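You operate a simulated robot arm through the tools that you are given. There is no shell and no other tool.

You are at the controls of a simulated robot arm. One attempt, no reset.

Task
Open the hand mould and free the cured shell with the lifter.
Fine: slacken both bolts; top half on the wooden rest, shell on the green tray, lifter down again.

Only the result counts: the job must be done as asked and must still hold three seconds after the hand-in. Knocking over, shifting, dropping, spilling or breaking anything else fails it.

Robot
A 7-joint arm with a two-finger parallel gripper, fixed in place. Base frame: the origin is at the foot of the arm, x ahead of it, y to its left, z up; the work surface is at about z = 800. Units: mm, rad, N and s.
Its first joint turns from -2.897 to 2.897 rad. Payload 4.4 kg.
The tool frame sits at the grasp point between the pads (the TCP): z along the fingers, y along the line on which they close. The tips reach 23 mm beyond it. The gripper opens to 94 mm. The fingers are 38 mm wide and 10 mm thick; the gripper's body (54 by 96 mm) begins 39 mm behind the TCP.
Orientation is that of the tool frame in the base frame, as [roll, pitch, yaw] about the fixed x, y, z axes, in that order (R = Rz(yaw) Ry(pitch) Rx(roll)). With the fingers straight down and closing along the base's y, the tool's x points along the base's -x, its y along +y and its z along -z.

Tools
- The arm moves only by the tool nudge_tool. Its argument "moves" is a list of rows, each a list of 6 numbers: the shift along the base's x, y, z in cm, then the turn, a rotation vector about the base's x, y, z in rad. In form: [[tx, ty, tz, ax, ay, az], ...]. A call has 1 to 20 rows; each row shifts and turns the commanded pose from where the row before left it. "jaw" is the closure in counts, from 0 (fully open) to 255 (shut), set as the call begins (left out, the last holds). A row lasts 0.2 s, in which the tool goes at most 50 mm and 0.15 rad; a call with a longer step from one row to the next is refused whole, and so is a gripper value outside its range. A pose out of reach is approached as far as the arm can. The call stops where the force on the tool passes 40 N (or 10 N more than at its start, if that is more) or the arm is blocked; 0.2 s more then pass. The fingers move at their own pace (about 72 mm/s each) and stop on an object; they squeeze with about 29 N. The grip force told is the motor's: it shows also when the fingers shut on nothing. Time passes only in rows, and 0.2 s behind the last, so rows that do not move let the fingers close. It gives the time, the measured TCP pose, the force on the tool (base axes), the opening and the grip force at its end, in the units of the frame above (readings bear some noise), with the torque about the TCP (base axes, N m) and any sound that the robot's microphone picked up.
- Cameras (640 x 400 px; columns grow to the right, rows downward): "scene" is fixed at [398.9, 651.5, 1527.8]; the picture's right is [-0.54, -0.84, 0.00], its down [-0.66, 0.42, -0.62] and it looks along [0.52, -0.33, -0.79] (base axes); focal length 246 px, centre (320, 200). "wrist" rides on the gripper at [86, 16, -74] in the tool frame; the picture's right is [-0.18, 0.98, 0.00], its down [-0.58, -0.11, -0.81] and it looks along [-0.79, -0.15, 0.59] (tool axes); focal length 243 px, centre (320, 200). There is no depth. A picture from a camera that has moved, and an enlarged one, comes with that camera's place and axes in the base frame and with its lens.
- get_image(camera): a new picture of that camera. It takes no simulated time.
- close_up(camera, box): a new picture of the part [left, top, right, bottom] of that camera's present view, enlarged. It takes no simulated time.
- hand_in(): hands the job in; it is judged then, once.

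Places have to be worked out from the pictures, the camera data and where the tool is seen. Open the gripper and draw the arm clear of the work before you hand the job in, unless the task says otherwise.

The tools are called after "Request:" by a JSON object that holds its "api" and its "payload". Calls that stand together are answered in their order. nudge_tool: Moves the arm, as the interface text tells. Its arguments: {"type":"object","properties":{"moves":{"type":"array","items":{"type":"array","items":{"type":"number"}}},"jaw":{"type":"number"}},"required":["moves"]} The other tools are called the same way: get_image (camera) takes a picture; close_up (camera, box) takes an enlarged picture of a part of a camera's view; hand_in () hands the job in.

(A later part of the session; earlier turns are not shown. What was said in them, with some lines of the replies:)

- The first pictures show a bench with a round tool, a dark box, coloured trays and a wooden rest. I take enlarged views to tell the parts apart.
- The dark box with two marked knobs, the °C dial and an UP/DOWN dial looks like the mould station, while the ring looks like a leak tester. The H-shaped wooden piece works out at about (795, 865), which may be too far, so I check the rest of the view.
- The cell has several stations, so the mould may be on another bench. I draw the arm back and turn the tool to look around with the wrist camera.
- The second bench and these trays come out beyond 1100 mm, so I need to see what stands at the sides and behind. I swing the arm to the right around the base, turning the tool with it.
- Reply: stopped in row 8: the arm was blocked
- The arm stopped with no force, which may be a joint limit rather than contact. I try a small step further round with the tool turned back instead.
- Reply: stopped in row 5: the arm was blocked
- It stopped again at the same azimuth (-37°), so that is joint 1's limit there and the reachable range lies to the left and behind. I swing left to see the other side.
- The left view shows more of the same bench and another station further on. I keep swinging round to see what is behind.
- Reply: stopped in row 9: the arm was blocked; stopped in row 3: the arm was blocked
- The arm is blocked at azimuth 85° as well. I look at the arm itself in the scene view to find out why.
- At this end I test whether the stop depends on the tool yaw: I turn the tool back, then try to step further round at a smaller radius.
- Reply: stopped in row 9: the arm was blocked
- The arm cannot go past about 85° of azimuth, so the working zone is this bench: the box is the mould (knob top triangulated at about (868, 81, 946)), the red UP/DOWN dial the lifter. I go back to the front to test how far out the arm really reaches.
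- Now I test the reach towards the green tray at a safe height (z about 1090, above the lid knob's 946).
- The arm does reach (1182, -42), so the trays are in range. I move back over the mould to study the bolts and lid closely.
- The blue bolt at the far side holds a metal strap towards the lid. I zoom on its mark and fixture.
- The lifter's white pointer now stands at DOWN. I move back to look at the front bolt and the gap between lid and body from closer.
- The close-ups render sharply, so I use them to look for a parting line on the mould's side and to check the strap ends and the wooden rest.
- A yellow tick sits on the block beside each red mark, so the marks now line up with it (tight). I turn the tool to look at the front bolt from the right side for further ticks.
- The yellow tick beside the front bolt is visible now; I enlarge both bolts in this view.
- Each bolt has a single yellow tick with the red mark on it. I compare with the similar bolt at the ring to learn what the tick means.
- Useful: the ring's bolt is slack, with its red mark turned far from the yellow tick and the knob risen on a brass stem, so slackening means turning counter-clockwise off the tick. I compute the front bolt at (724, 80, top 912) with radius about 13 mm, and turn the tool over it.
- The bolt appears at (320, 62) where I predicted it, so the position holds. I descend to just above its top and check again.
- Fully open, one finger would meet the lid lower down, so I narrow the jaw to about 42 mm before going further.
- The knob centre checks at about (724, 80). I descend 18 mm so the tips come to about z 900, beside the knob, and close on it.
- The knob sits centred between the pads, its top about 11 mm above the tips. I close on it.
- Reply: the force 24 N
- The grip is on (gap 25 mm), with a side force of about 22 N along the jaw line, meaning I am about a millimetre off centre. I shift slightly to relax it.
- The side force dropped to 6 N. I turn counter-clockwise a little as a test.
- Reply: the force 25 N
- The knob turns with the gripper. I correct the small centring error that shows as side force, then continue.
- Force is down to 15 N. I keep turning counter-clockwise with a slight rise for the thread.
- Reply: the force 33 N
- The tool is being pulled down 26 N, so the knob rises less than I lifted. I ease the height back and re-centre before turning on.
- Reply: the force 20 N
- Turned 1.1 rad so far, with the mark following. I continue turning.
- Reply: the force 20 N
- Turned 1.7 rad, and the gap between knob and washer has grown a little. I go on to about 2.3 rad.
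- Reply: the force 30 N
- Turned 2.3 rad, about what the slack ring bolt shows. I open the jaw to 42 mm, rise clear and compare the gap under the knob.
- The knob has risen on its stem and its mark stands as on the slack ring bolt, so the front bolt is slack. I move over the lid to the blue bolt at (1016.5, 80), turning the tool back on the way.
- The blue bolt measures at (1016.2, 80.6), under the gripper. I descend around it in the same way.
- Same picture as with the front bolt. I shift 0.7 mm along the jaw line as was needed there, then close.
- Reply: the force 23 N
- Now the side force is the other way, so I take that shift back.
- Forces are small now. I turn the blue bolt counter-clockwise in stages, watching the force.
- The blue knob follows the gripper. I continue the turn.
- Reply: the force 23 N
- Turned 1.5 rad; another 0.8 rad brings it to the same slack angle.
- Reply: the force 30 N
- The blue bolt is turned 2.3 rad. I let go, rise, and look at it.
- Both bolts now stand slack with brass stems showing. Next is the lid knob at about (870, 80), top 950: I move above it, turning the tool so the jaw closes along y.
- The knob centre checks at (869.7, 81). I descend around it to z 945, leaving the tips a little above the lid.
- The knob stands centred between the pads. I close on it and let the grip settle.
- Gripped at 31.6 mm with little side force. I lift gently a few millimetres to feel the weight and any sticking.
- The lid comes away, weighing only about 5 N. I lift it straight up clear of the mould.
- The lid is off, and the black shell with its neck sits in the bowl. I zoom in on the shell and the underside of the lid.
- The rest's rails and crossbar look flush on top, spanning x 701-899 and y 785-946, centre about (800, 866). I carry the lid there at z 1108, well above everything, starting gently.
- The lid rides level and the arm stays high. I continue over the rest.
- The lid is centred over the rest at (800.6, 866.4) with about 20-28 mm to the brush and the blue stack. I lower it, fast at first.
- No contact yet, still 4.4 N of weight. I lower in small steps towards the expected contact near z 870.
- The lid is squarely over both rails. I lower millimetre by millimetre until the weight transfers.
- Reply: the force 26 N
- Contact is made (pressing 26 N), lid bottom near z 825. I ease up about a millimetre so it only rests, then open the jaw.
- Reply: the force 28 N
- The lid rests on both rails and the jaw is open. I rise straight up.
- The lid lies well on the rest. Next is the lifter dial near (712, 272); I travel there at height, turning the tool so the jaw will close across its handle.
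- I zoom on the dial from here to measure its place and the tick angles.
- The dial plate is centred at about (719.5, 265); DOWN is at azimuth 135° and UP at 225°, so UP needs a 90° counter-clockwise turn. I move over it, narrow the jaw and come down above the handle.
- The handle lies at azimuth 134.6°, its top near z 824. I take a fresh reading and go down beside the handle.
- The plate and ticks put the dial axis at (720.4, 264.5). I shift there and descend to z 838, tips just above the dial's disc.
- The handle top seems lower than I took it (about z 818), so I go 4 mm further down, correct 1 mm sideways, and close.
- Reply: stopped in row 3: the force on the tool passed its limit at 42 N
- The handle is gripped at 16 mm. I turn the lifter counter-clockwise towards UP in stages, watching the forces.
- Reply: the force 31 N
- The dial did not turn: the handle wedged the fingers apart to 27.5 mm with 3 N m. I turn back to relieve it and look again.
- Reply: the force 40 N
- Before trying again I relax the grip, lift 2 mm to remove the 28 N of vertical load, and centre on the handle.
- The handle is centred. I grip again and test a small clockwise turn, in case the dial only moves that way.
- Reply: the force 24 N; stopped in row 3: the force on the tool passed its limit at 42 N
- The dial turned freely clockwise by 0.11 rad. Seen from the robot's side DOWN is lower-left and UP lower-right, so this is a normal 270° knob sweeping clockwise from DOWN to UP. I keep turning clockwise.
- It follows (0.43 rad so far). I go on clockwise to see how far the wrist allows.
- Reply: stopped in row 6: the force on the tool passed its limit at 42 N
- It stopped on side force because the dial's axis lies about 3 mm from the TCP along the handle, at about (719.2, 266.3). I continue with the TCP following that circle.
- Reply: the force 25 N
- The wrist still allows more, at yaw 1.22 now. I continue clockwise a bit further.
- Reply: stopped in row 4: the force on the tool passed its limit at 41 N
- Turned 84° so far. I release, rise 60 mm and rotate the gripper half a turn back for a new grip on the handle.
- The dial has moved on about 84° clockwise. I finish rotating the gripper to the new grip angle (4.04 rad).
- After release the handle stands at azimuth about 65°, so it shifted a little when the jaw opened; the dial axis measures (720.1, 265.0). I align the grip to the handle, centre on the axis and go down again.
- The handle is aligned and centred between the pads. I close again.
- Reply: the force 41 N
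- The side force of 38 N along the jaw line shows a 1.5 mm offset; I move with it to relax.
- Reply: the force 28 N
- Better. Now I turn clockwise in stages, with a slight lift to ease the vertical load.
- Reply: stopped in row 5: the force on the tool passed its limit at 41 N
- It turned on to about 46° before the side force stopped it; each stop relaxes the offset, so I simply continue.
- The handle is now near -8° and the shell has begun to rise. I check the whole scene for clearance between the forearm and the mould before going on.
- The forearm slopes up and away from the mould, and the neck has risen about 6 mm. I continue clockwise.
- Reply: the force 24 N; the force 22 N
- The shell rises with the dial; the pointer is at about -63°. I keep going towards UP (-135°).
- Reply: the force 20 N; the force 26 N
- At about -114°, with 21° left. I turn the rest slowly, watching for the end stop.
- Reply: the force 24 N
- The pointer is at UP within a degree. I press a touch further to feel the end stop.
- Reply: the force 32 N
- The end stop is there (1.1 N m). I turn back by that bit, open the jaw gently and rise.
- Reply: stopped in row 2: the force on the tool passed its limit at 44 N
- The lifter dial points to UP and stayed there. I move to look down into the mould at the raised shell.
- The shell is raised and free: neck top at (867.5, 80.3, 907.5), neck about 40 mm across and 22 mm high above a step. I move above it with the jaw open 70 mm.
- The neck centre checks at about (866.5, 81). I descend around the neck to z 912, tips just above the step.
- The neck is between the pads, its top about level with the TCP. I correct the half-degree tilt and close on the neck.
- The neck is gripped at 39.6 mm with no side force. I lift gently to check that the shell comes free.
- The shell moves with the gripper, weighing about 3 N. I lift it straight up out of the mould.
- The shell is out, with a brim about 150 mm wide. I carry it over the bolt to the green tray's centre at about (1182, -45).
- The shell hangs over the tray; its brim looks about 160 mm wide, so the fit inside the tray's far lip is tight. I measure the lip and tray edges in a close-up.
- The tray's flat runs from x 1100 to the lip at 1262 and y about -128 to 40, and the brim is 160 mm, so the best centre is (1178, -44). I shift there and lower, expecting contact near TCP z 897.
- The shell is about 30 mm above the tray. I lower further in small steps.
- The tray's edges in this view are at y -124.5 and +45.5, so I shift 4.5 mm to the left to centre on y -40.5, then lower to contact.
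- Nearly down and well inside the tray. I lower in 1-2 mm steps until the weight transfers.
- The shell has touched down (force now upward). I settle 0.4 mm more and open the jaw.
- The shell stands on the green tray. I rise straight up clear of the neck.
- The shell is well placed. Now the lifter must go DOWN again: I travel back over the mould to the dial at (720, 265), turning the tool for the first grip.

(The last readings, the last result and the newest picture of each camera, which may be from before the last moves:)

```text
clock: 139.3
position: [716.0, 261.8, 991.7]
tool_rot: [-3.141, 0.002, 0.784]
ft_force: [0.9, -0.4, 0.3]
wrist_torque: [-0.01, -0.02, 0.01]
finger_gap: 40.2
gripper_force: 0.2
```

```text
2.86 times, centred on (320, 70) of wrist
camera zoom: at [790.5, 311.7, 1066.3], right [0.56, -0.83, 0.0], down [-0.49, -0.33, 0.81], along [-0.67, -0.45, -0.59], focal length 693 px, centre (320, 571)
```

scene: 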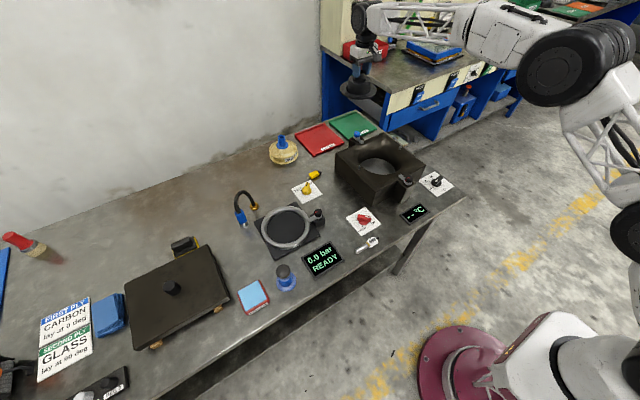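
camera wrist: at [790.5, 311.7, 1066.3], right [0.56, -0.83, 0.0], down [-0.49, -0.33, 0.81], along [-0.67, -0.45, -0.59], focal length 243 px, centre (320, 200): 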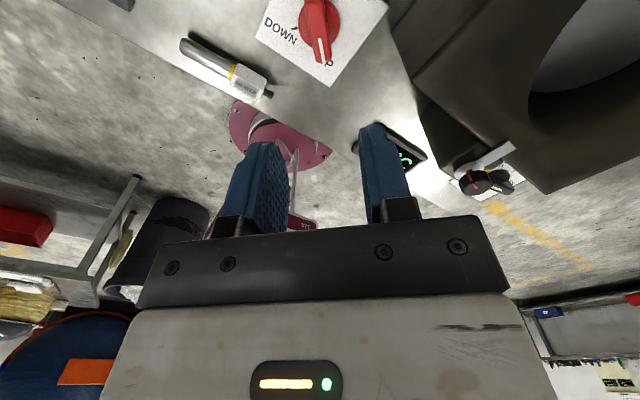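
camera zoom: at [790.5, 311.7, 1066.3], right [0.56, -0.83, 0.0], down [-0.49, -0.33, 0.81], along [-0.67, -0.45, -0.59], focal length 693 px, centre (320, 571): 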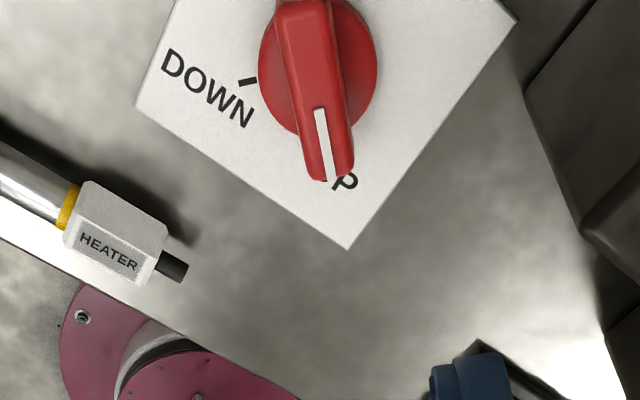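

The pointer is still at UP and the handle lies along the tool. I shift onto the dial axis, descend beside the handle and look.

Request:
{"api": "nudge_tool", "payload": {"moves": [[0.19, 0.27, -3, 0, 0, 0], [0, 0, -4, 0, 0, 0], [0, 0, -4, 0, 0, 0], [0, 0, -3, 0, 0, 0], [0, 0, -1.5, 0, 0, 0], [0, 0, 0, 0, 0, 0]]}}

Request:
{"api": "close_up", "payload": {"camera": "wrist", "box": [220, 60, 420, 240]}}

```text
clock: 140.8
position: [721.1, 266.5, 835.8]
tool_rot: [-3.14, 0.001, 0.786]
ft_force: [-0.9, 0.0, 0.1]
wrist_torque: [0.03, 0.01, -0.02]
finger_gap: 40.2
gripper_force: 0.0
```

```text
2.22 times, centred on (320, 150) of wrist
camera zoom: at [793.4, 315.6, 910.8], right [0.56, -0.83, 0.0], down [-0.49, -0.33, 0.81], along [-0.67, -0.46, -0.59], focal length 539 px, centre (320, 311)
```

zoom: 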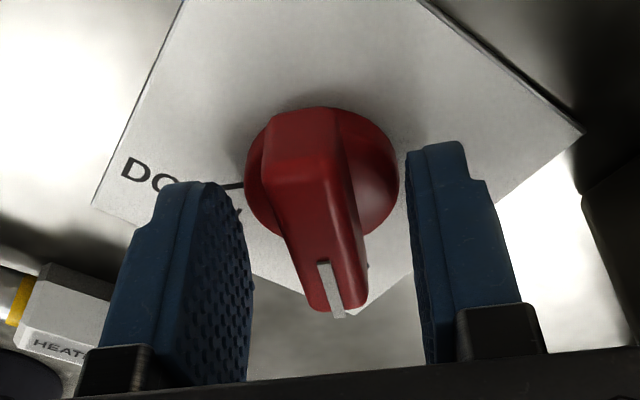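

The handle is centred between the pads. I close on it.

Request:
{"api": "nudge_tool", "payload": {"moves": [[0, 0, 0, 0, 0, 0], [0, 0, 0, 0, 0, 0], [0, 0, 0, 0, 0, 0]], "jaw": 255}}

```text
clock: 141.6
position: [720.0, 265.1, 836.0]
tool_rot: [-3.14, 0.002, 0.786]
ft_force: [4.3, -5.9, -3.7]
wrist_torque: [0.21, -0.63, -0.04]
finger_gap: 16.1
gripper_force: 44.7
```

Well centred with small forces. I turn counter-clockwise in stages towards DOWN.

Request:
{"api": "nudge_tool", "payload": {"moves": [[0, 0, 0, 0, 0, 0.08], [0, 0, 0, 0, 0, 0.08], [0, 0, 0, 0, 0, 0.08], [0, 0, 0, 0, 0, 0.08], [0, 0, 0, 0, 0, 0.08], [0, 0, 0, 0, 0, 0.08]]}}

Request:
{"api": "close_up", "payload": {"camera": "wrist", "box": [220, 60, 420, 240]}}

```text
clock: 142.4
position: [720.9, 266.4, 836.6]
tool_rot: [-3.14, 0.002, 1.034]
ft_force: [-11.2, -6.0, 9.2]
wrist_torque: [-0.27, -0.13, -0.01]
finger_gap: 16.2
gripper_force: 45.2
stopped in row 4: the force on the tool passed its limit at 42 N (the readings are from after the stop); the commanded pose is now the measured one
```

```text
2.22 times, centred on (320, 150) of wrist
camera zoom: at [779.0, 332.0, 910.8], right [0.75, -0.66, 0.0], down [-0.39, -0.44, 0.81], along [-0.53, -0.61, -0.59], focal length 539 px, centre (320, 311)
```

zoom: 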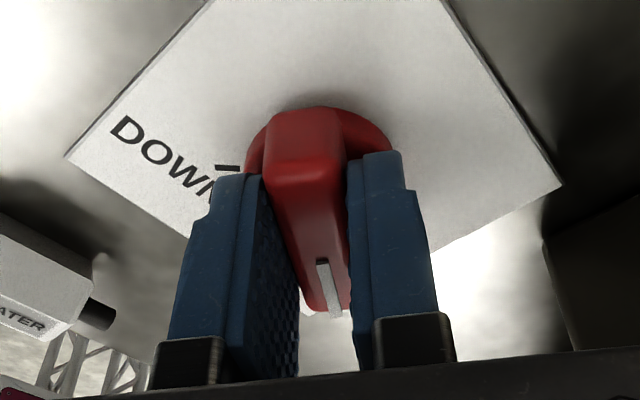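

The dial turns. I continue; brief side-force stops just re-centre the grip.

Request:
{"api": "nudge_tool", "payload": {"moves": [[0, 0, 0, 0, 0, 0.08], [0, 0, 0, 0, 0, 0.08], [0, 0, 0, 0, 0, 0.08], [0, 0, 0, 0, 0, 0.08], [0, 0, 0, 0, 0, 0.08], [0, 0, 0, 0, 0, 0.08]]}}

Request:
{"api": "nudge_tool", "payload": {"moves": [[0, 0, 0, 0, 0, 0.08], [0, 0, 0, 0, 0, 0.08], [0, 0, 0, 0, 0, 0.08], [0, 0, 0, 0, 0, 0.08], [0, 0, 0, 0, 0, 0.08], [0, 0, 0, 0, 0, 0.08]]}}

Request:
{"api": "nudge_tool", "payload": {"moves": [[0, 0, 0, 0, 0, 0.08], [0, 0, 0, 0, 0, 0.08], [0, 0, 0, 0, 0, 0.08], [0, 0, 0, 0, 0, 0.08], [0, 0, 0, 0, 0, 0.08], [0, 0, 0, 0, 0, 0.08]]}}

Request:
{"api": "close_up", "payload": {"camera": "wrist", "box": [220, 60, 420, 240]}}

```text
clock: 143.3
position: [720.6, 266.3, 836.9]
tool_rot: [-3.139, 0.004, 1.293]
ft_force: [-13.4, -5.0, 9.1]
wrist_torque: [0.25, -0.29, 0.01]
finger_gap: 15.6
gripper_force: 45.2
stopped in row 4: the force on the tool passed its limit at 41 N (the readings are from after the stop); the commanded pose is now the measured one
```

```text
clock: 144.8
position: [720.2, 266.9, 836.9]
tool_rot: [-3.134, 0.003, 1.776]
ft_force: [-13.8, -3.7, 7.6]
wrist_torque: [0.45, -0.26, -0.02]
finger_gap: 15.9
gripper_force: 45.5
stopped in row 6: the force on the tool passed its limit at 40 N (the readings are from after the stop); the commanded pose is now the measured one
```

```text
clock: 146.2
position: [720.3, 264.8, 834.7]
tool_rot: [-3.138, 0.003, 2.255]
ft_force: [-32.3, -3.4, 23.3]
wrist_torque: [1.02, 0.7, 0.03]
finger_gap: 15.8
gripper_force: 45.4
```

```text
2.22 times, centred on (320, 150) of wrist
camera zoom: at [677.7, 343.5, 910.6], right [0.88, 0.48, 0.0], down [0.28, -0.51, 0.81], along [0.39, -0.71, -0.59], focal length 539 px, centre (320, 311)
```

zoom: 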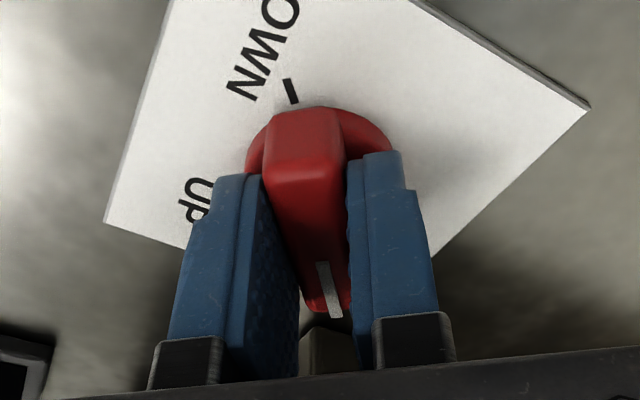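

Half of the turn is near (yaw 2.26). I relieve the 32 N side load and go on.

Request:
{"api": "nudge_tool", "payload": {"moves": [[-0.1, -0.01, 0.06, 0, 0, 0], [0, 0, 0, 0, 0, 0.08], [0, 0, 0, 0, 0, 0.08], [0, 0, 0, 0, 0, 0.08], [0, 0, 0, 0, 0, 0.08], [0, 0, 0, 0, 0, 0.08]]}}

Request:
{"api": "nudge_tool", "payload": {"moves": [[0, 0, 0, 0, 0, 0.08], [0, 0, 0, 0, 0, 0.08], [0, 0, 0, 0, 0, 0.08], [0, 0, 0, 0, 0, 0.08], [0, 0, 0, 0, 0, 0.08], [0, 0, 0, 0, 0, 0.08]]}}

Request:
{"api": "nudge_tool", "payload": {"moves": [[0, 0, 0, 0, 0, 0.08], [0, 0, 0, 0, 0, 0.08], [0, 0, 0, 0, 0, 0.08], [0, 0, 0, 0, 0, 0.08], [0, 0, 0, 0, 0, 0.08], [0, 0, 0, 0, 0, 0.08]]}}

Request:
{"api": "close_up", "payload": {"camera": "wrist", "box": [220, 60, 420, 240]}}

```text
clock: 147.6
position: [720.3, 265.4, 835.7]
tool_rot: [-3.136, 0.005, 2.656]
ft_force: [8.0, 1.2, -15.0]
wrist_torque: [0.25, -0.89, 0.01]
finger_gap: 15.7
gripper_force: 44.9
```

```text
clock: 149.0
position: [719.0, 265.2, 836.5]
tool_rot: [-3.137, 0.003, 3.135]
ft_force: [-0.3, -29.0, -9.7]
wrist_torque: [0.12, -0.18, -0.02]
finger_gap: 16.1
gripper_force: 45.1
```

```text
clock: 150.0
position: [718.9, 264.4, 835.0]
tool_rot: [-3.137, 0.002, -2.879]
ft_force: [-0.5, -11.7, -0.5]
wrist_torque: [0.6, -0.46, 0.01]
finger_gap: 15.8
gripper_force: 45.4
stopped in row 4: the force on the tool passed its limit at 42 N (the readings are from after the stop); the commanded pose is now the measured one
```

```text
2.22 times, centred on (320, 150) of wrist
camera zoom: at [631.3, 258.3, 910.8], right [-0.08, 1.0, 0.0], down [0.59, 0.05, 0.81], along [0.81, 0.06, -0.59], focal length 539 px, centre (320, 311)
```

zoom: 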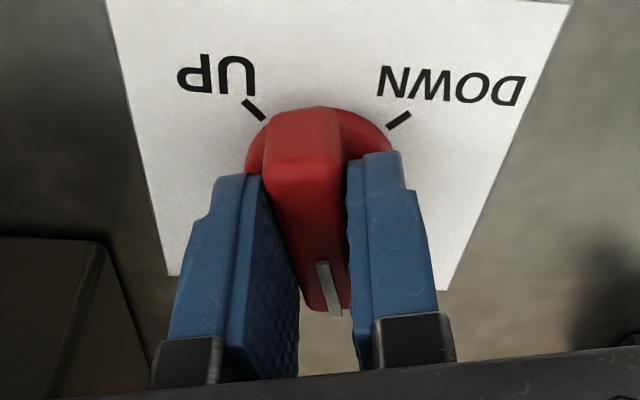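

The pointer is at about 15° now, heading for DOWN at 135°. I continue.

Request:
{"api": "nudge_tool", "payload": {"moves": [[0, -0.02, 0, 0, 0, 0.08], [0, 0, 0, 0, 0, 0.08], [0, 0, 0, 0, 0, 0.08], [0, 0, 0, 0, 0, 0.08], [0, 0, 0, 0, 0, 0.08], [0, 0, 0, 0, 0, 0.08]]}}

Request:
{"api": "nudge_tool", "payload": {"moves": [[0, 0, 0, 0, 0, 0.08], [0, 0, 0, 0, 0, 0.08], [0, 0, 0, 0, 0, 0.08], [0, 0, 0, 0, 0, 0.08], [0, 0, 0, 0, 0, 0.08], [0, 0, 0, 0, 0, 0.08]]}}

Request:
{"api": "close_up", "payload": {"camera": "wrist", "box": [220, 60, 420, 240]}}

```text
clock: 151.4
position: [720.0, 264.8, 837.3]
tool_rot: [-3.139, 0.004, -2.398]
ft_force: [10.7, -12.4, 2.5]
wrist_torque: [-0.6, 1.18, -0.01]
finger_gap: 16.0
gripper_force: 44.5
```

```text
clock: 152.5
position: [719.0, 263.5, 836.3]
tool_rot: [-3.136, 0.004, -2.037]
ft_force: [4.4, -9.6, -1.8]
wrist_torque: [-0.02, 0.62, 0.02]
finger_gap: 15.9
gripper_force: 45.1
stopped in row 5: the force on the tool passed its limit at 41 N (the readings are from after the stop); the commanded pose is now the measured one
```

```text
2.22 times, centred on (320, 150) of wrist
camera zoom: at [665.9, 194.4, 910.7], right [-0.8, 0.61, -0.01], down [0.35, 0.47, 0.81], along [0.49, 0.64, -0.59], focal length 539 px, centre (320, 311)
```

zoom: 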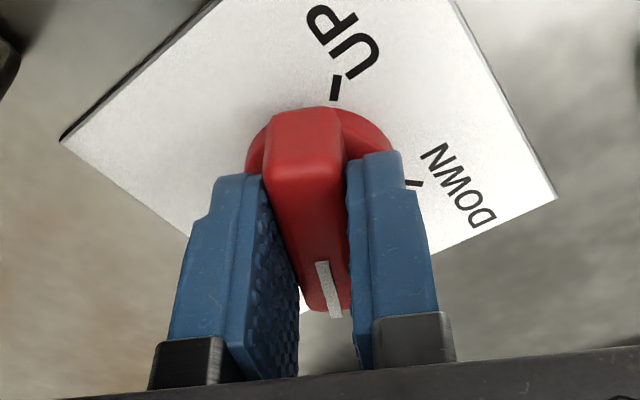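

At about 63°. A bit further, then I regrip.

Request:
{"api": "nudge_tool", "payload": {"moves": [[0, -0.02, 0, 0, 0, 0.08], [0, 0, 0, 0, 0, 0.08], [0, 0, 0, 0, 0, 0.08], [0, 0, 0, 0, 0, 0.08]]}}

Request:
{"api": "nudge_tool", "payload": {"moves": [[0, 0, 0, 0, 0, 0], [0, 0, 0, 0, 0, 0]]}}

```text
clock: 153.5
position: [718.6, 263.8, 836.7]
tool_rot: [-3.135, 0.002, -1.716]
ft_force: [6.9, -8.3, -2.4]
wrist_torque: [0.58, 0.46, -0.02]
finger_gap: 15.9
gripper_force: 44.4
```

```text
clock: 154.1
position: [720.3, 264.6, 835.9]
tool_rot: [-3.134, 0.003, -1.717]
ft_force: [8.6, -8.8, -2.7]
wrist_torque: [0.13, 0.49, -0.02]
finger_gap: 15.7
gripper_force: 44.7
```

Now at about 82°. I release, rise, and turn the gripper back half a turn for the second grip.

Request:
{"api": "nudge_tool", "payload": {"moves": [[0, 0, 0, 0, 0, 0], [0, 0, 0, 0, 0, 0], [0, 0, 1, 0, 0, 0], [0, 0, 2.5, 0, 0, 0], [0, 0, 2.5, 0, 0, 0], [0, 0, 0, 0, 0, -0.1428], [0, 0, 0, 0, 0, -0.1428], [0, 0, 0, 0, 0, -0.1428], [0, 0, 0, 0, 0, -0.1428], [0, 0, 0, 0, 0, -0.1428], [0, 0, 0, 0, 0, -0.1428], [0, 0, 0, 0, 0, -0.1428], [0, 0, 0, 0, 0, -0.1428], [0, 0, 0, 0, 0, -0.1428], [0, 0, 0, 0, 0, -0.1428], [0, 0, 0, 0, 0, -0.1428]], "jaw": 146}}

Request:
{"api": "nudge_tool", "payload": {"moves": [[0, 0, 0, 0, 0, -0.1428], [0, 0, 0, 0, 0, -0.1428], [0, 0, 0, 0, 0, -0.1428], [0, 0, 0, 0, 0, -0.1428], [0, 0, 0, 0, 0, -0.1428], [0, 0, 0, 0, 0, -0.1428], [0, 0, 0, 0, 0, -0.1428], [0, 0, 0, 0, 0, -0.1428], [0, 0, 0, 0, 0, -0.1428], [0, 0, 0, 0, 0, -0.1428], [0, 0, 0, 0, 0, -0.1428]]}}

Request:
{"api": "get_image", "payload": {"camera": "wrist"}}

Request:
{"api": "close_up", "payload": {"camera": "wrist", "box": [220, 20, 420, 200]}}

Request:
{"api": "close_up", "payload": {"camera": "scene", "box": [325, 130, 425, 240]}}

```text
clock: 157.5
position: [719.5, 265.1, 894.6]
tool_rot: [-3.135, 0.004, 2.996]
ft_force: [0.1, -0.4, 0.4]
wrist_torque: [0.01, 0.02, 0.0]
finger_gap: 40.2
gripper_force: 0.0
```

```text
clock: 159.9
position: [719.7, 264.4, 896.2]
tool_rot: [-3.134, 0.004, 1.422]
ft_force: [-0.1, 0.0, 0.3]
wrist_torque: [0.02, -0.02, 0.02]
finger_gap: 39.9
gripper_force: 0.0
```

```text
taken
camera wrist: at [748.9, 348.2, 970.9], right [0.95, -0.33, -0.01], down [-0.19, -0.56, 0.81], along [-0.27, -0.76, -0.59], focal length 243 px, centre (320, 200)
```

wrist: 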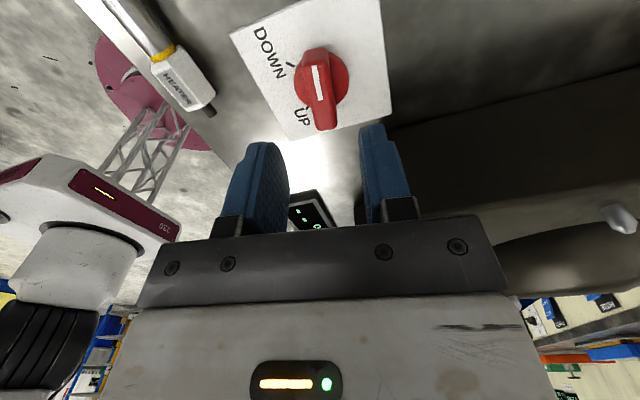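

```text
2.22 times, centred on (320, 110) of wrist
camera zoom: at [748.9, 348.2, 970.9], right [0.95, -0.33, -0.01], down [-0.19, -0.56, 0.81], along [-0.27, -0.76, -0.59], focal length 539 px, centre (320, 400)
```

zoom: 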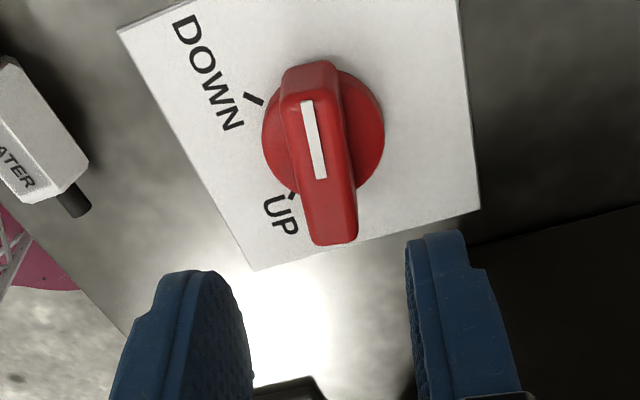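

```text
3.64 times, centred on (375, 185) of scene
camera zoom: at [398.9, 651.5, 1527.8], right [-0.54, -0.84, 0.0], down [-0.66, 0.42, -0.62], along [0.52, -0.33, -0.79], focal length 893 px, centre (120, 254)
```

zoom: 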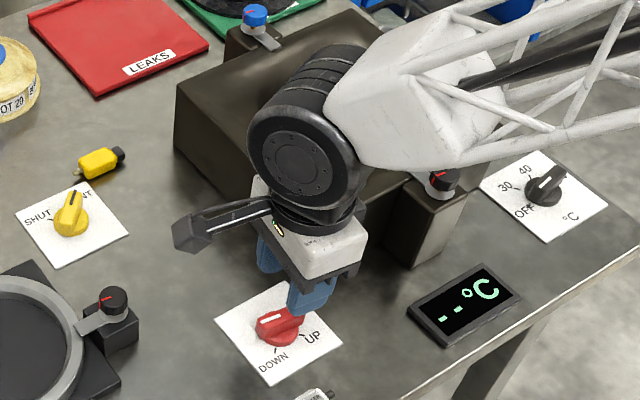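

The handle is aligned with the gripper. I remove the slight tilt, descend and grip again.

Request:
{"api": "nudge_tool", "payload": {"moves": [[0, 0, -2.5, 0.0028, -0.0081, 0], [0, 0, -2.5, 0, 0, 0], [0, 0, -1.0, 0, 0, 0], [0, 0, 0, 0, 0, 0]]}}

Request:
{"api": "close_up", "payload": {"camera": "wrist", "box": [220, 60, 420, 240]}}

Request:
{"api": "nudge_tool", "payload": {"moves": [[0, 0, 0, 0, 0, 0], [0, 0, 0, 0, 0, 0], [0, 0, 0, 0, 0, 0]], "jaw": 255}}

```text
clock: 160.9
position: [720.6, 265.1, 835.8]
tool_rot: [3.139, 0.0, 1.427]
ft_force: [-0.3, -0.4, 0.4]
wrist_torque: [-0.01, 0.0, -0.03]
finger_gap: 40.4
gripper_force: 0.1
```

```text
2.22 times, centred on (320, 150) of wrist
camera zoom: at [748.2, 348.0, 910.9], right [0.95, -0.32, 0.0], down [-0.19, -0.56, 0.81], along [-0.26, -0.76, -0.59], focal length 539 px, centre (320, 311)
```

zoom: 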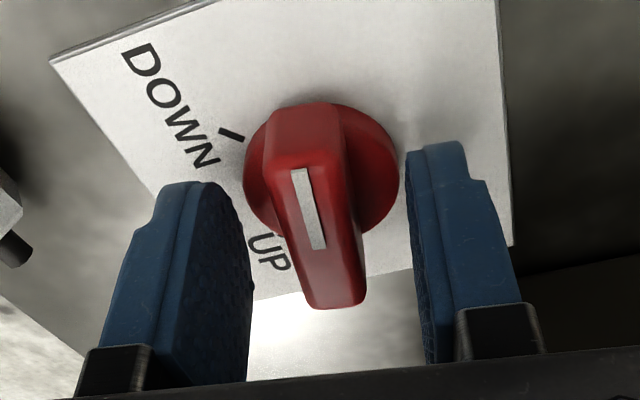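

```text
clock: 161.7
position: [719.3, 265.6, 836.4]
tool_rot: [3.14, 0.0, 1.426]
ft_force: [13.3, -1.7, -7.7]
wrist_torque: [0.16, -0.07, 0.0]
finger_gap: 15.6
gripper_force: 45.1
```

Gripped again at 15.6 mm. I turn the remaining 53° counter-clockwise to DOWN in stages.

Request:
{"api": "nudge_tool", "payload": {"moves": [[0.03, 0, 0, 0, 0, 0.08], [0, 0, 0, 0, 0, 0.08], [0, 0, 0, 0, 0, 0.08], [0, 0, 0, 0, 0, 0.08], [0, 0, 0, 0, 0, 0.08], [0, 0, 0, 0, 0, 0.08]]}}

Request:
{"api": "nudge_tool", "payload": {"moves": [[0, 0, 0, 0, 0, 0.08], [0, 0, 0, 0, 0, 0.08], [0, 0, 0, 0, 0, 0.08], [0, 0, 0, 0, 0, 0.08]]}}

Request:
{"api": "close_up", "payload": {"camera": "wrist", "box": [220, 60, 420, 240]}}

```text
clock: 163.1
position: [719.9, 264.5, 835.7]
tool_rot: [3.139, -0.001, 1.908]
ft_force: [16.4, 0.8, -4.8]
wrist_torque: [-0.35, -0.15, 0.02]
finger_gap: 16.0
gripper_force: 45.1
```

```text
clock: 164.1
position: [720.6, 264.9, 836.1]
tool_rot: [3.137, -0.001, 2.228]
ft_force: [36.6, 7.9, -4.9]
wrist_torque: [0.58, 0.23, -0.03]
finger_gap: 15.7
gripper_force: 44.6
```

```text
2.22 times, centred on (320, 150) of wrist
camera zoom: at [680.3, 343.1, 911.0], right [0.89, 0.45, 0.0], down [0.27, -0.53, 0.81], along [0.37, -0.72, -0.59], focal length 539 px, centre (320, 311)
```

zoom: 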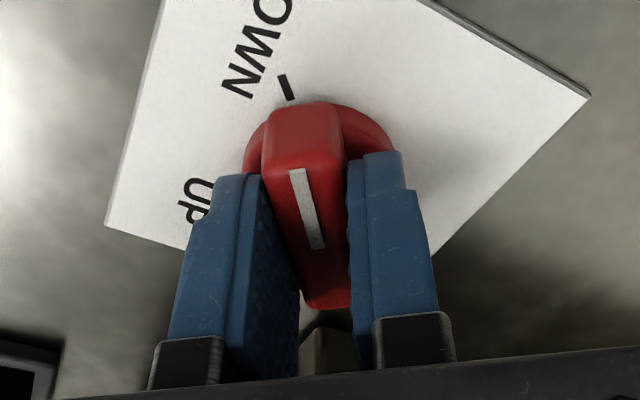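

At 128°, 7° short of DOWN. I relieve the side force and finish the turn up to the end stop.

Request:
{"api": "nudge_tool", "payload": {"moves": [[0.06, 0.01, 0, 0, 0, 0], [0.06, 0.01, 0, 0, 0, 0], [0, 0, 0, 0, 0, 0.05], [0, 0, 0, 0, 0, 0.05], [0, 0, 0, 0, 0, 0.04], [0, 0, 0, 0, 0, 0]]}}

Request:
{"api": "close_up", "payload": {"camera": "wrist", "box": [220, 60, 420, 240]}}

```text
clock: 165.5
position: [720.7, 264.6, 835.7]
tool_rot: [-3.141, 0.001, 2.365]
ft_force: [-6.2, 1.8, 5.5]
wrist_torque: [-0.06, 0.11, -0.13]
finger_gap: 15.8
gripper_force: 45.2
```

```text
2.22 times, centred on (320, 150) of wrist
camera zoom: at [670.2, 337.0, 911.0], right [0.82, 0.57, 0.0], down [0.34, -0.49, 0.81], along [0.46, -0.66, -0.59], focal length 539 px, centre (320, 311)
```

zoom: 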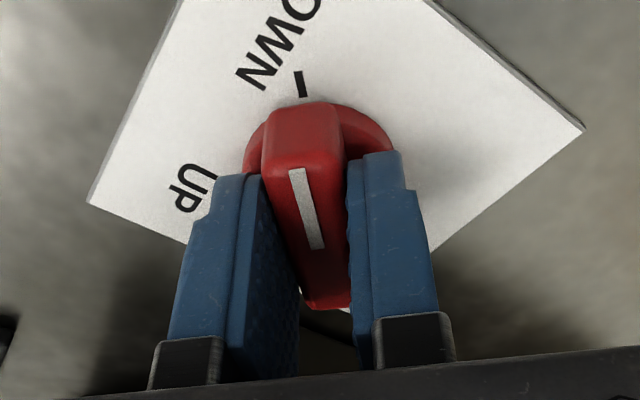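

The pointer is on the DOWN tick. I press 0.03 rad more to confirm the end stop.

Request:
{"api": "nudge_tool", "payload": {"moves": [[0, 0, 0, 0, 0, 0.03], [0, 0, 0, 0, 0, 0]]}}

```text
clock: 166.1
position: [720.5, 263.9, 834.4]
tool_rot: [3.141, 0.0, 2.394]
ft_force: [-8.1, -0.8, 3.5]
wrist_torque: [0.68, 0.97, -0.66]
finger_gap: 15.7
gripper_force: 45.4
```

The end stop resists (-0.66 N m), so the lifter is fully down. I ease back that bit, open the jaw, wait, and rise slowly.

Request:
{"api": "nudge_tool", "payload": {"moves": [[0, 0, 0, 0, 0, -0.02], [0, 0, 0, 0, 0, 0]]}}

Request:
{"api": "nudge_tool", "payload": {"moves": [[0, 0, 0, 0, 0, 0], [0, 0, 0, 0, 0, 0], [0, 0, 0, 0, 0, 0], [0, 0, 1, 0, 0, 0], [0, 0, 2, 0, 0, 0], [0, 0, 3, 0, 0, 0], [0, 0, 4, 0, 0, 0], [0, 0, 4, 0, 0, 0], [0, 0, 4, 0, 0, 0]], "jaw": 146}}

Request:
{"api": "get_image", "payload": {"camera": "wrist"}}

Request:
{"api": "close_up", "payload": {"camera": "scene", "box": [342, 202, 382, 240]}}

Request:
{"api": "close_up", "payload": {"camera": "scene", "box": [320, 95, 440, 205]}}

```text
clock: 166.7
position: [720.4, 264.8, 835.7]
tool_rot: [3.141, 0.0, 2.375]
ft_force: [-21.1, -4.6, 5.4]
wrist_torque: [-0.08, 0.33, -0.32]
finger_gap: 15.6
gripper_force: 45.2
```

```text
clock: 168.7
position: [721.0, 265.8, 1015.1]
tool_rot: [3.141, -0.002, 2.376]
ft_force: [0.3, 0.0, -0.5]
wrist_torque: [0.01, -0.01, 0.03]
finger_gap: 40.1
gripper_force: 0.0
```

```text
taken
camera wrist: at [669.9, 337.7, 1089.6], right [0.81, 0.58, 0.0], down [0.34, -0.48, 0.81], along [0.47, -0.66, -0.59], focal length 243 px, centre (320, 200)
```

wrist: 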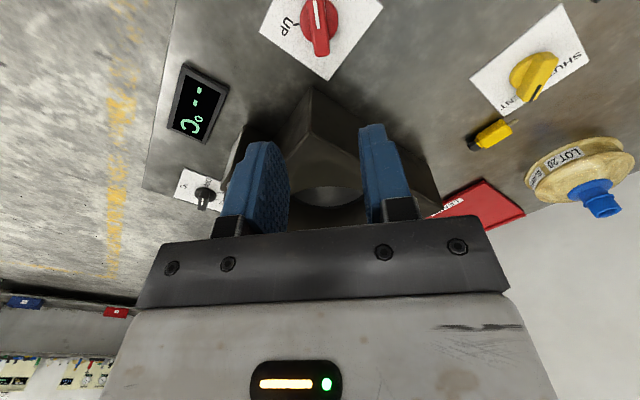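

```text
10.53 times, centred on (362, 221) of scene
camera zoom: at [398.9, 651.5, 1527.8], right [-0.54, -0.84, 0.0], down [-0.66, 0.42, -0.62], along [0.52, -0.33, -0.79], focal length 2586 px, centre (-122, -21)
```

zoom: 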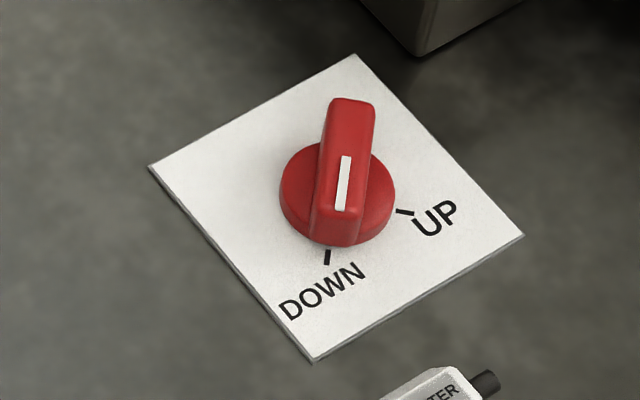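

```text
3.64 times, centred on (380, 150) of scene
camera zoom: at [398.9, 651.5, 1527.8], right [-0.54, -0.84, 0.0], down [-0.66, 0.42, -0.62], along [0.52, -0.33, -0.79], focal length 893 px, centre (102, 382)
```

zoom: 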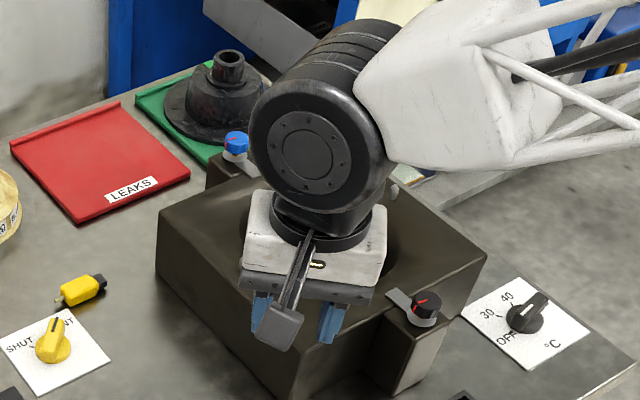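

The dial looks exactly as at the start: DOWN. I open the gripper fully and draw the arm up and back, clear of the work.

Request:
{"api": "nudge_tool", "payload": {"moves": [[-0.5, -1, 3, 0, 0, 0], [-1, -2, 3.5, 0, 0, 0], [-2, -3, 3, 0, 0, 0], [-2.5, -3, 3, 0, 0, 0], [-2.5, -3, 2, 0, 0, 0.1], [-2.5, -3, 2, 0, 0, 0.1], [-2.5, -3, 1, 0, 0, 0.1], [-2.5, -3, 0, 0, 0, 0.1], [-2.5, -3, 0, 0, 0, 0.1], [-2, -2, 0, 0, 0, 0.1], [0, 0, 0, 0, 0, 0.1], [0, 0, 0, 0, 0, 0]], "jaw": 0}}

Request:
{"api": "get_image", "payload": {"camera": "scene"}}

Request:
{"api": "close_up", "payload": {"camera": "scene", "box": [320, 95, 440, 205]}}

Request:
{"api": "close_up", "payload": {"camera": "scene", "box": [100, 225, 260, 355]}}

Request:
{"api": "get_image", "payload": {"camera": "wrist"}}

```text
clock: 171.3
position: [516.9, 3.5, 1189.8]
tool_rot: [3.14, 0.0, 3.076]
ft_force: [-0.4, -0.7, 0.3]
wrist_torque: [-0.01, 0.01, -0.04]
finger_gap: 93.8
gripper_force: 0.0
```

```text
taken
```

scene: 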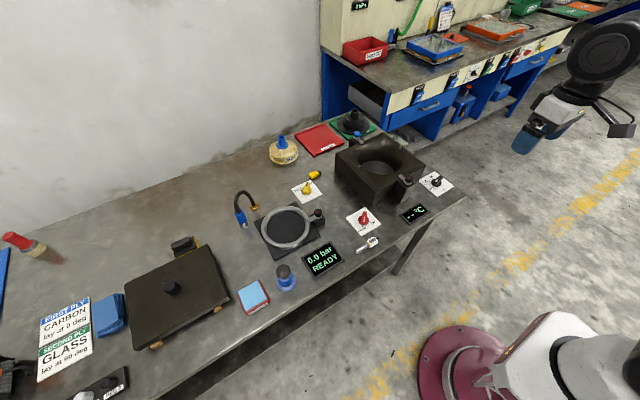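

```text
3.64 times, centred on (380, 150) of scene
camera zoom: at [398.9, 651.5, 1527.8], right [-0.54, -0.84, 0.0], down [-0.66, 0.42, -0.62], along [0.52, -0.33, -0.79], focal length 893 px, centre (102, 382)
```

zoom: 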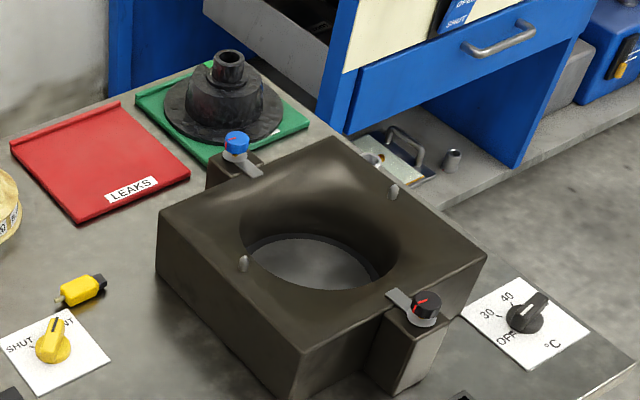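

```text
3.08 times, centred on (180, 290) of scene
camera zoom: at [398.9, 651.5, 1527.8], right [-0.54, -0.84, 0.0], down [-0.66, 0.42, -0.62], along [0.52, -0.33, -0.79], focal length 756 px, centre (751, -77)
```

zoom: 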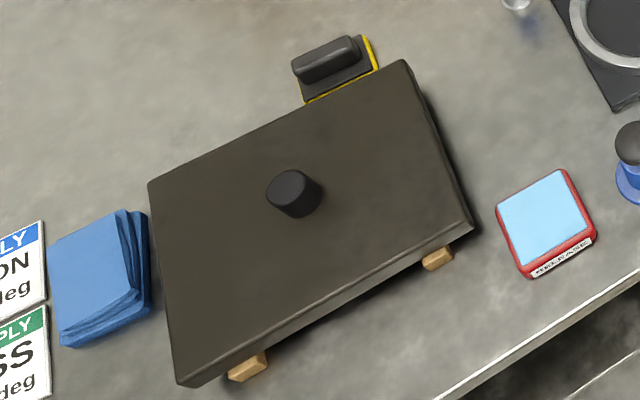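

```text
taken
camera wrist: at [430.8, 26.0, 1265.8], right [0.25, 0.97, 0.0], down [0.57, -0.15, 0.81], along [0.78, -0.2, -0.59], focal length 243 px, centre (320, 200)
```

wrist: 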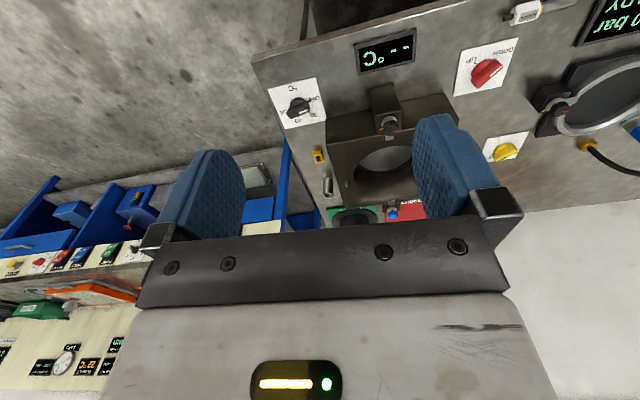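

Everything appears in place: mould open, lid on both rails, shell on the green tray, lifter at DOWN. I take a last close look at the bolts and the shell before handing in.

Request:
{"api": "close_up", "payload": {"camera": "scene", "box": [385, 160, 425, 190]}}

Request:
{"api": "close_up", "payload": {"camera": "scene", "box": [325, 100, 385, 150]}}

Request:
{"api": "close_up", "payload": {"camera": "scene", "box": [300, 170, 440, 260]}}

```text
13.33 times, centred on (405, 175) of scene
camera zoom: at [398.9, 651.5, 1527.8], right [-0.54, -0.84, 0.0], down [-0.66, 0.42, -0.62], along [0.52, -0.33, -0.79], focal length 3275 px, centre (-813, 533)
```

zoom: 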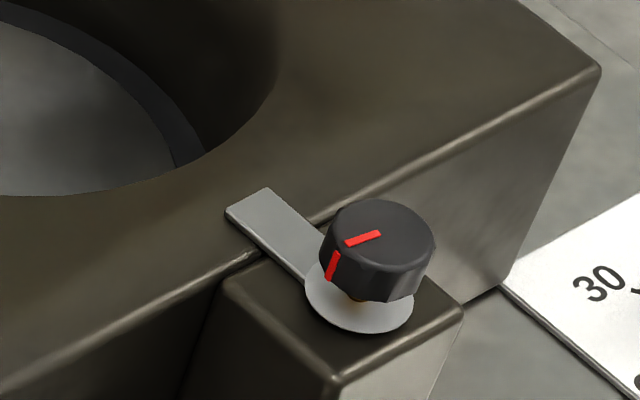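

```text
8.00 times, centred on (355, 125) of scene
camera zoom: at [398.9, 651.5, 1527.8], right [-0.54, -0.84, 0.0], down [-0.66, 0.42, -0.62], along [0.52, -0.33, -0.79], focal length 1965 px, centre (40, 800)
```

zoom: 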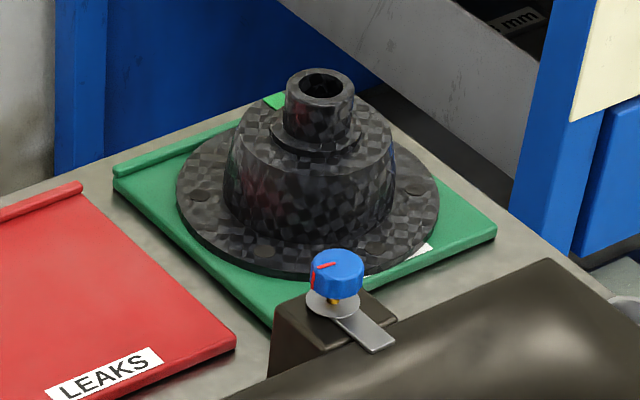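

```text
4.44 times, centred on (370, 215) of scene
camera zoom: at [398.9, 651.5, 1527.8], right [-0.54, -0.84, 0.0], down [-0.66, 0.42, -0.62], along [0.52, -0.33, -0.79], focal length 1092 px, centre (98, 133)
```

zoom: 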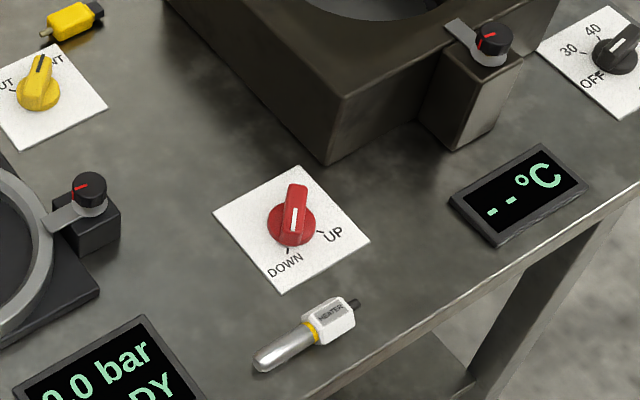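

Both bolts are slack, the shell lies flat on the green tray, the lid is on the rest, the lifter is at DOWN, and nothing else has moved. The gripper is open and clear, so I hand in.

Request:
{"api": "hand_in", "payload": {}}

```text
The job is handed in.
```

I've handed the job in. The hand mould is open, and the closing pictures show everything where you asked:

- **Bolts:** both are turned about 130° counter-clockwise off their yellow ticks. Their stems show just as on the slack bolt at the ring.
- **Top half:** it lies across both rails of the wooden rest, centred and clear of the brush and the blue stack.
- **Shell:** it came free with the lifter up and sits flat on the green tray. Its brim is about 160 mm wide, which almost fills the flat of the tray.
- **Lifter:** its dial is back at DOWN, against its end stop.

DOWN to UP turned out to be a 270° clockwise turn, not the short way round. I first tried the short way, and the dial stayed put against about 3 N m. No damage shows, and it turned freely afterwards.

I compared the brush and the blue stack with earlier pictures and they have not moved. I saw no change to anything else. The gripper is open and the arm is drawn back clear of the bench.
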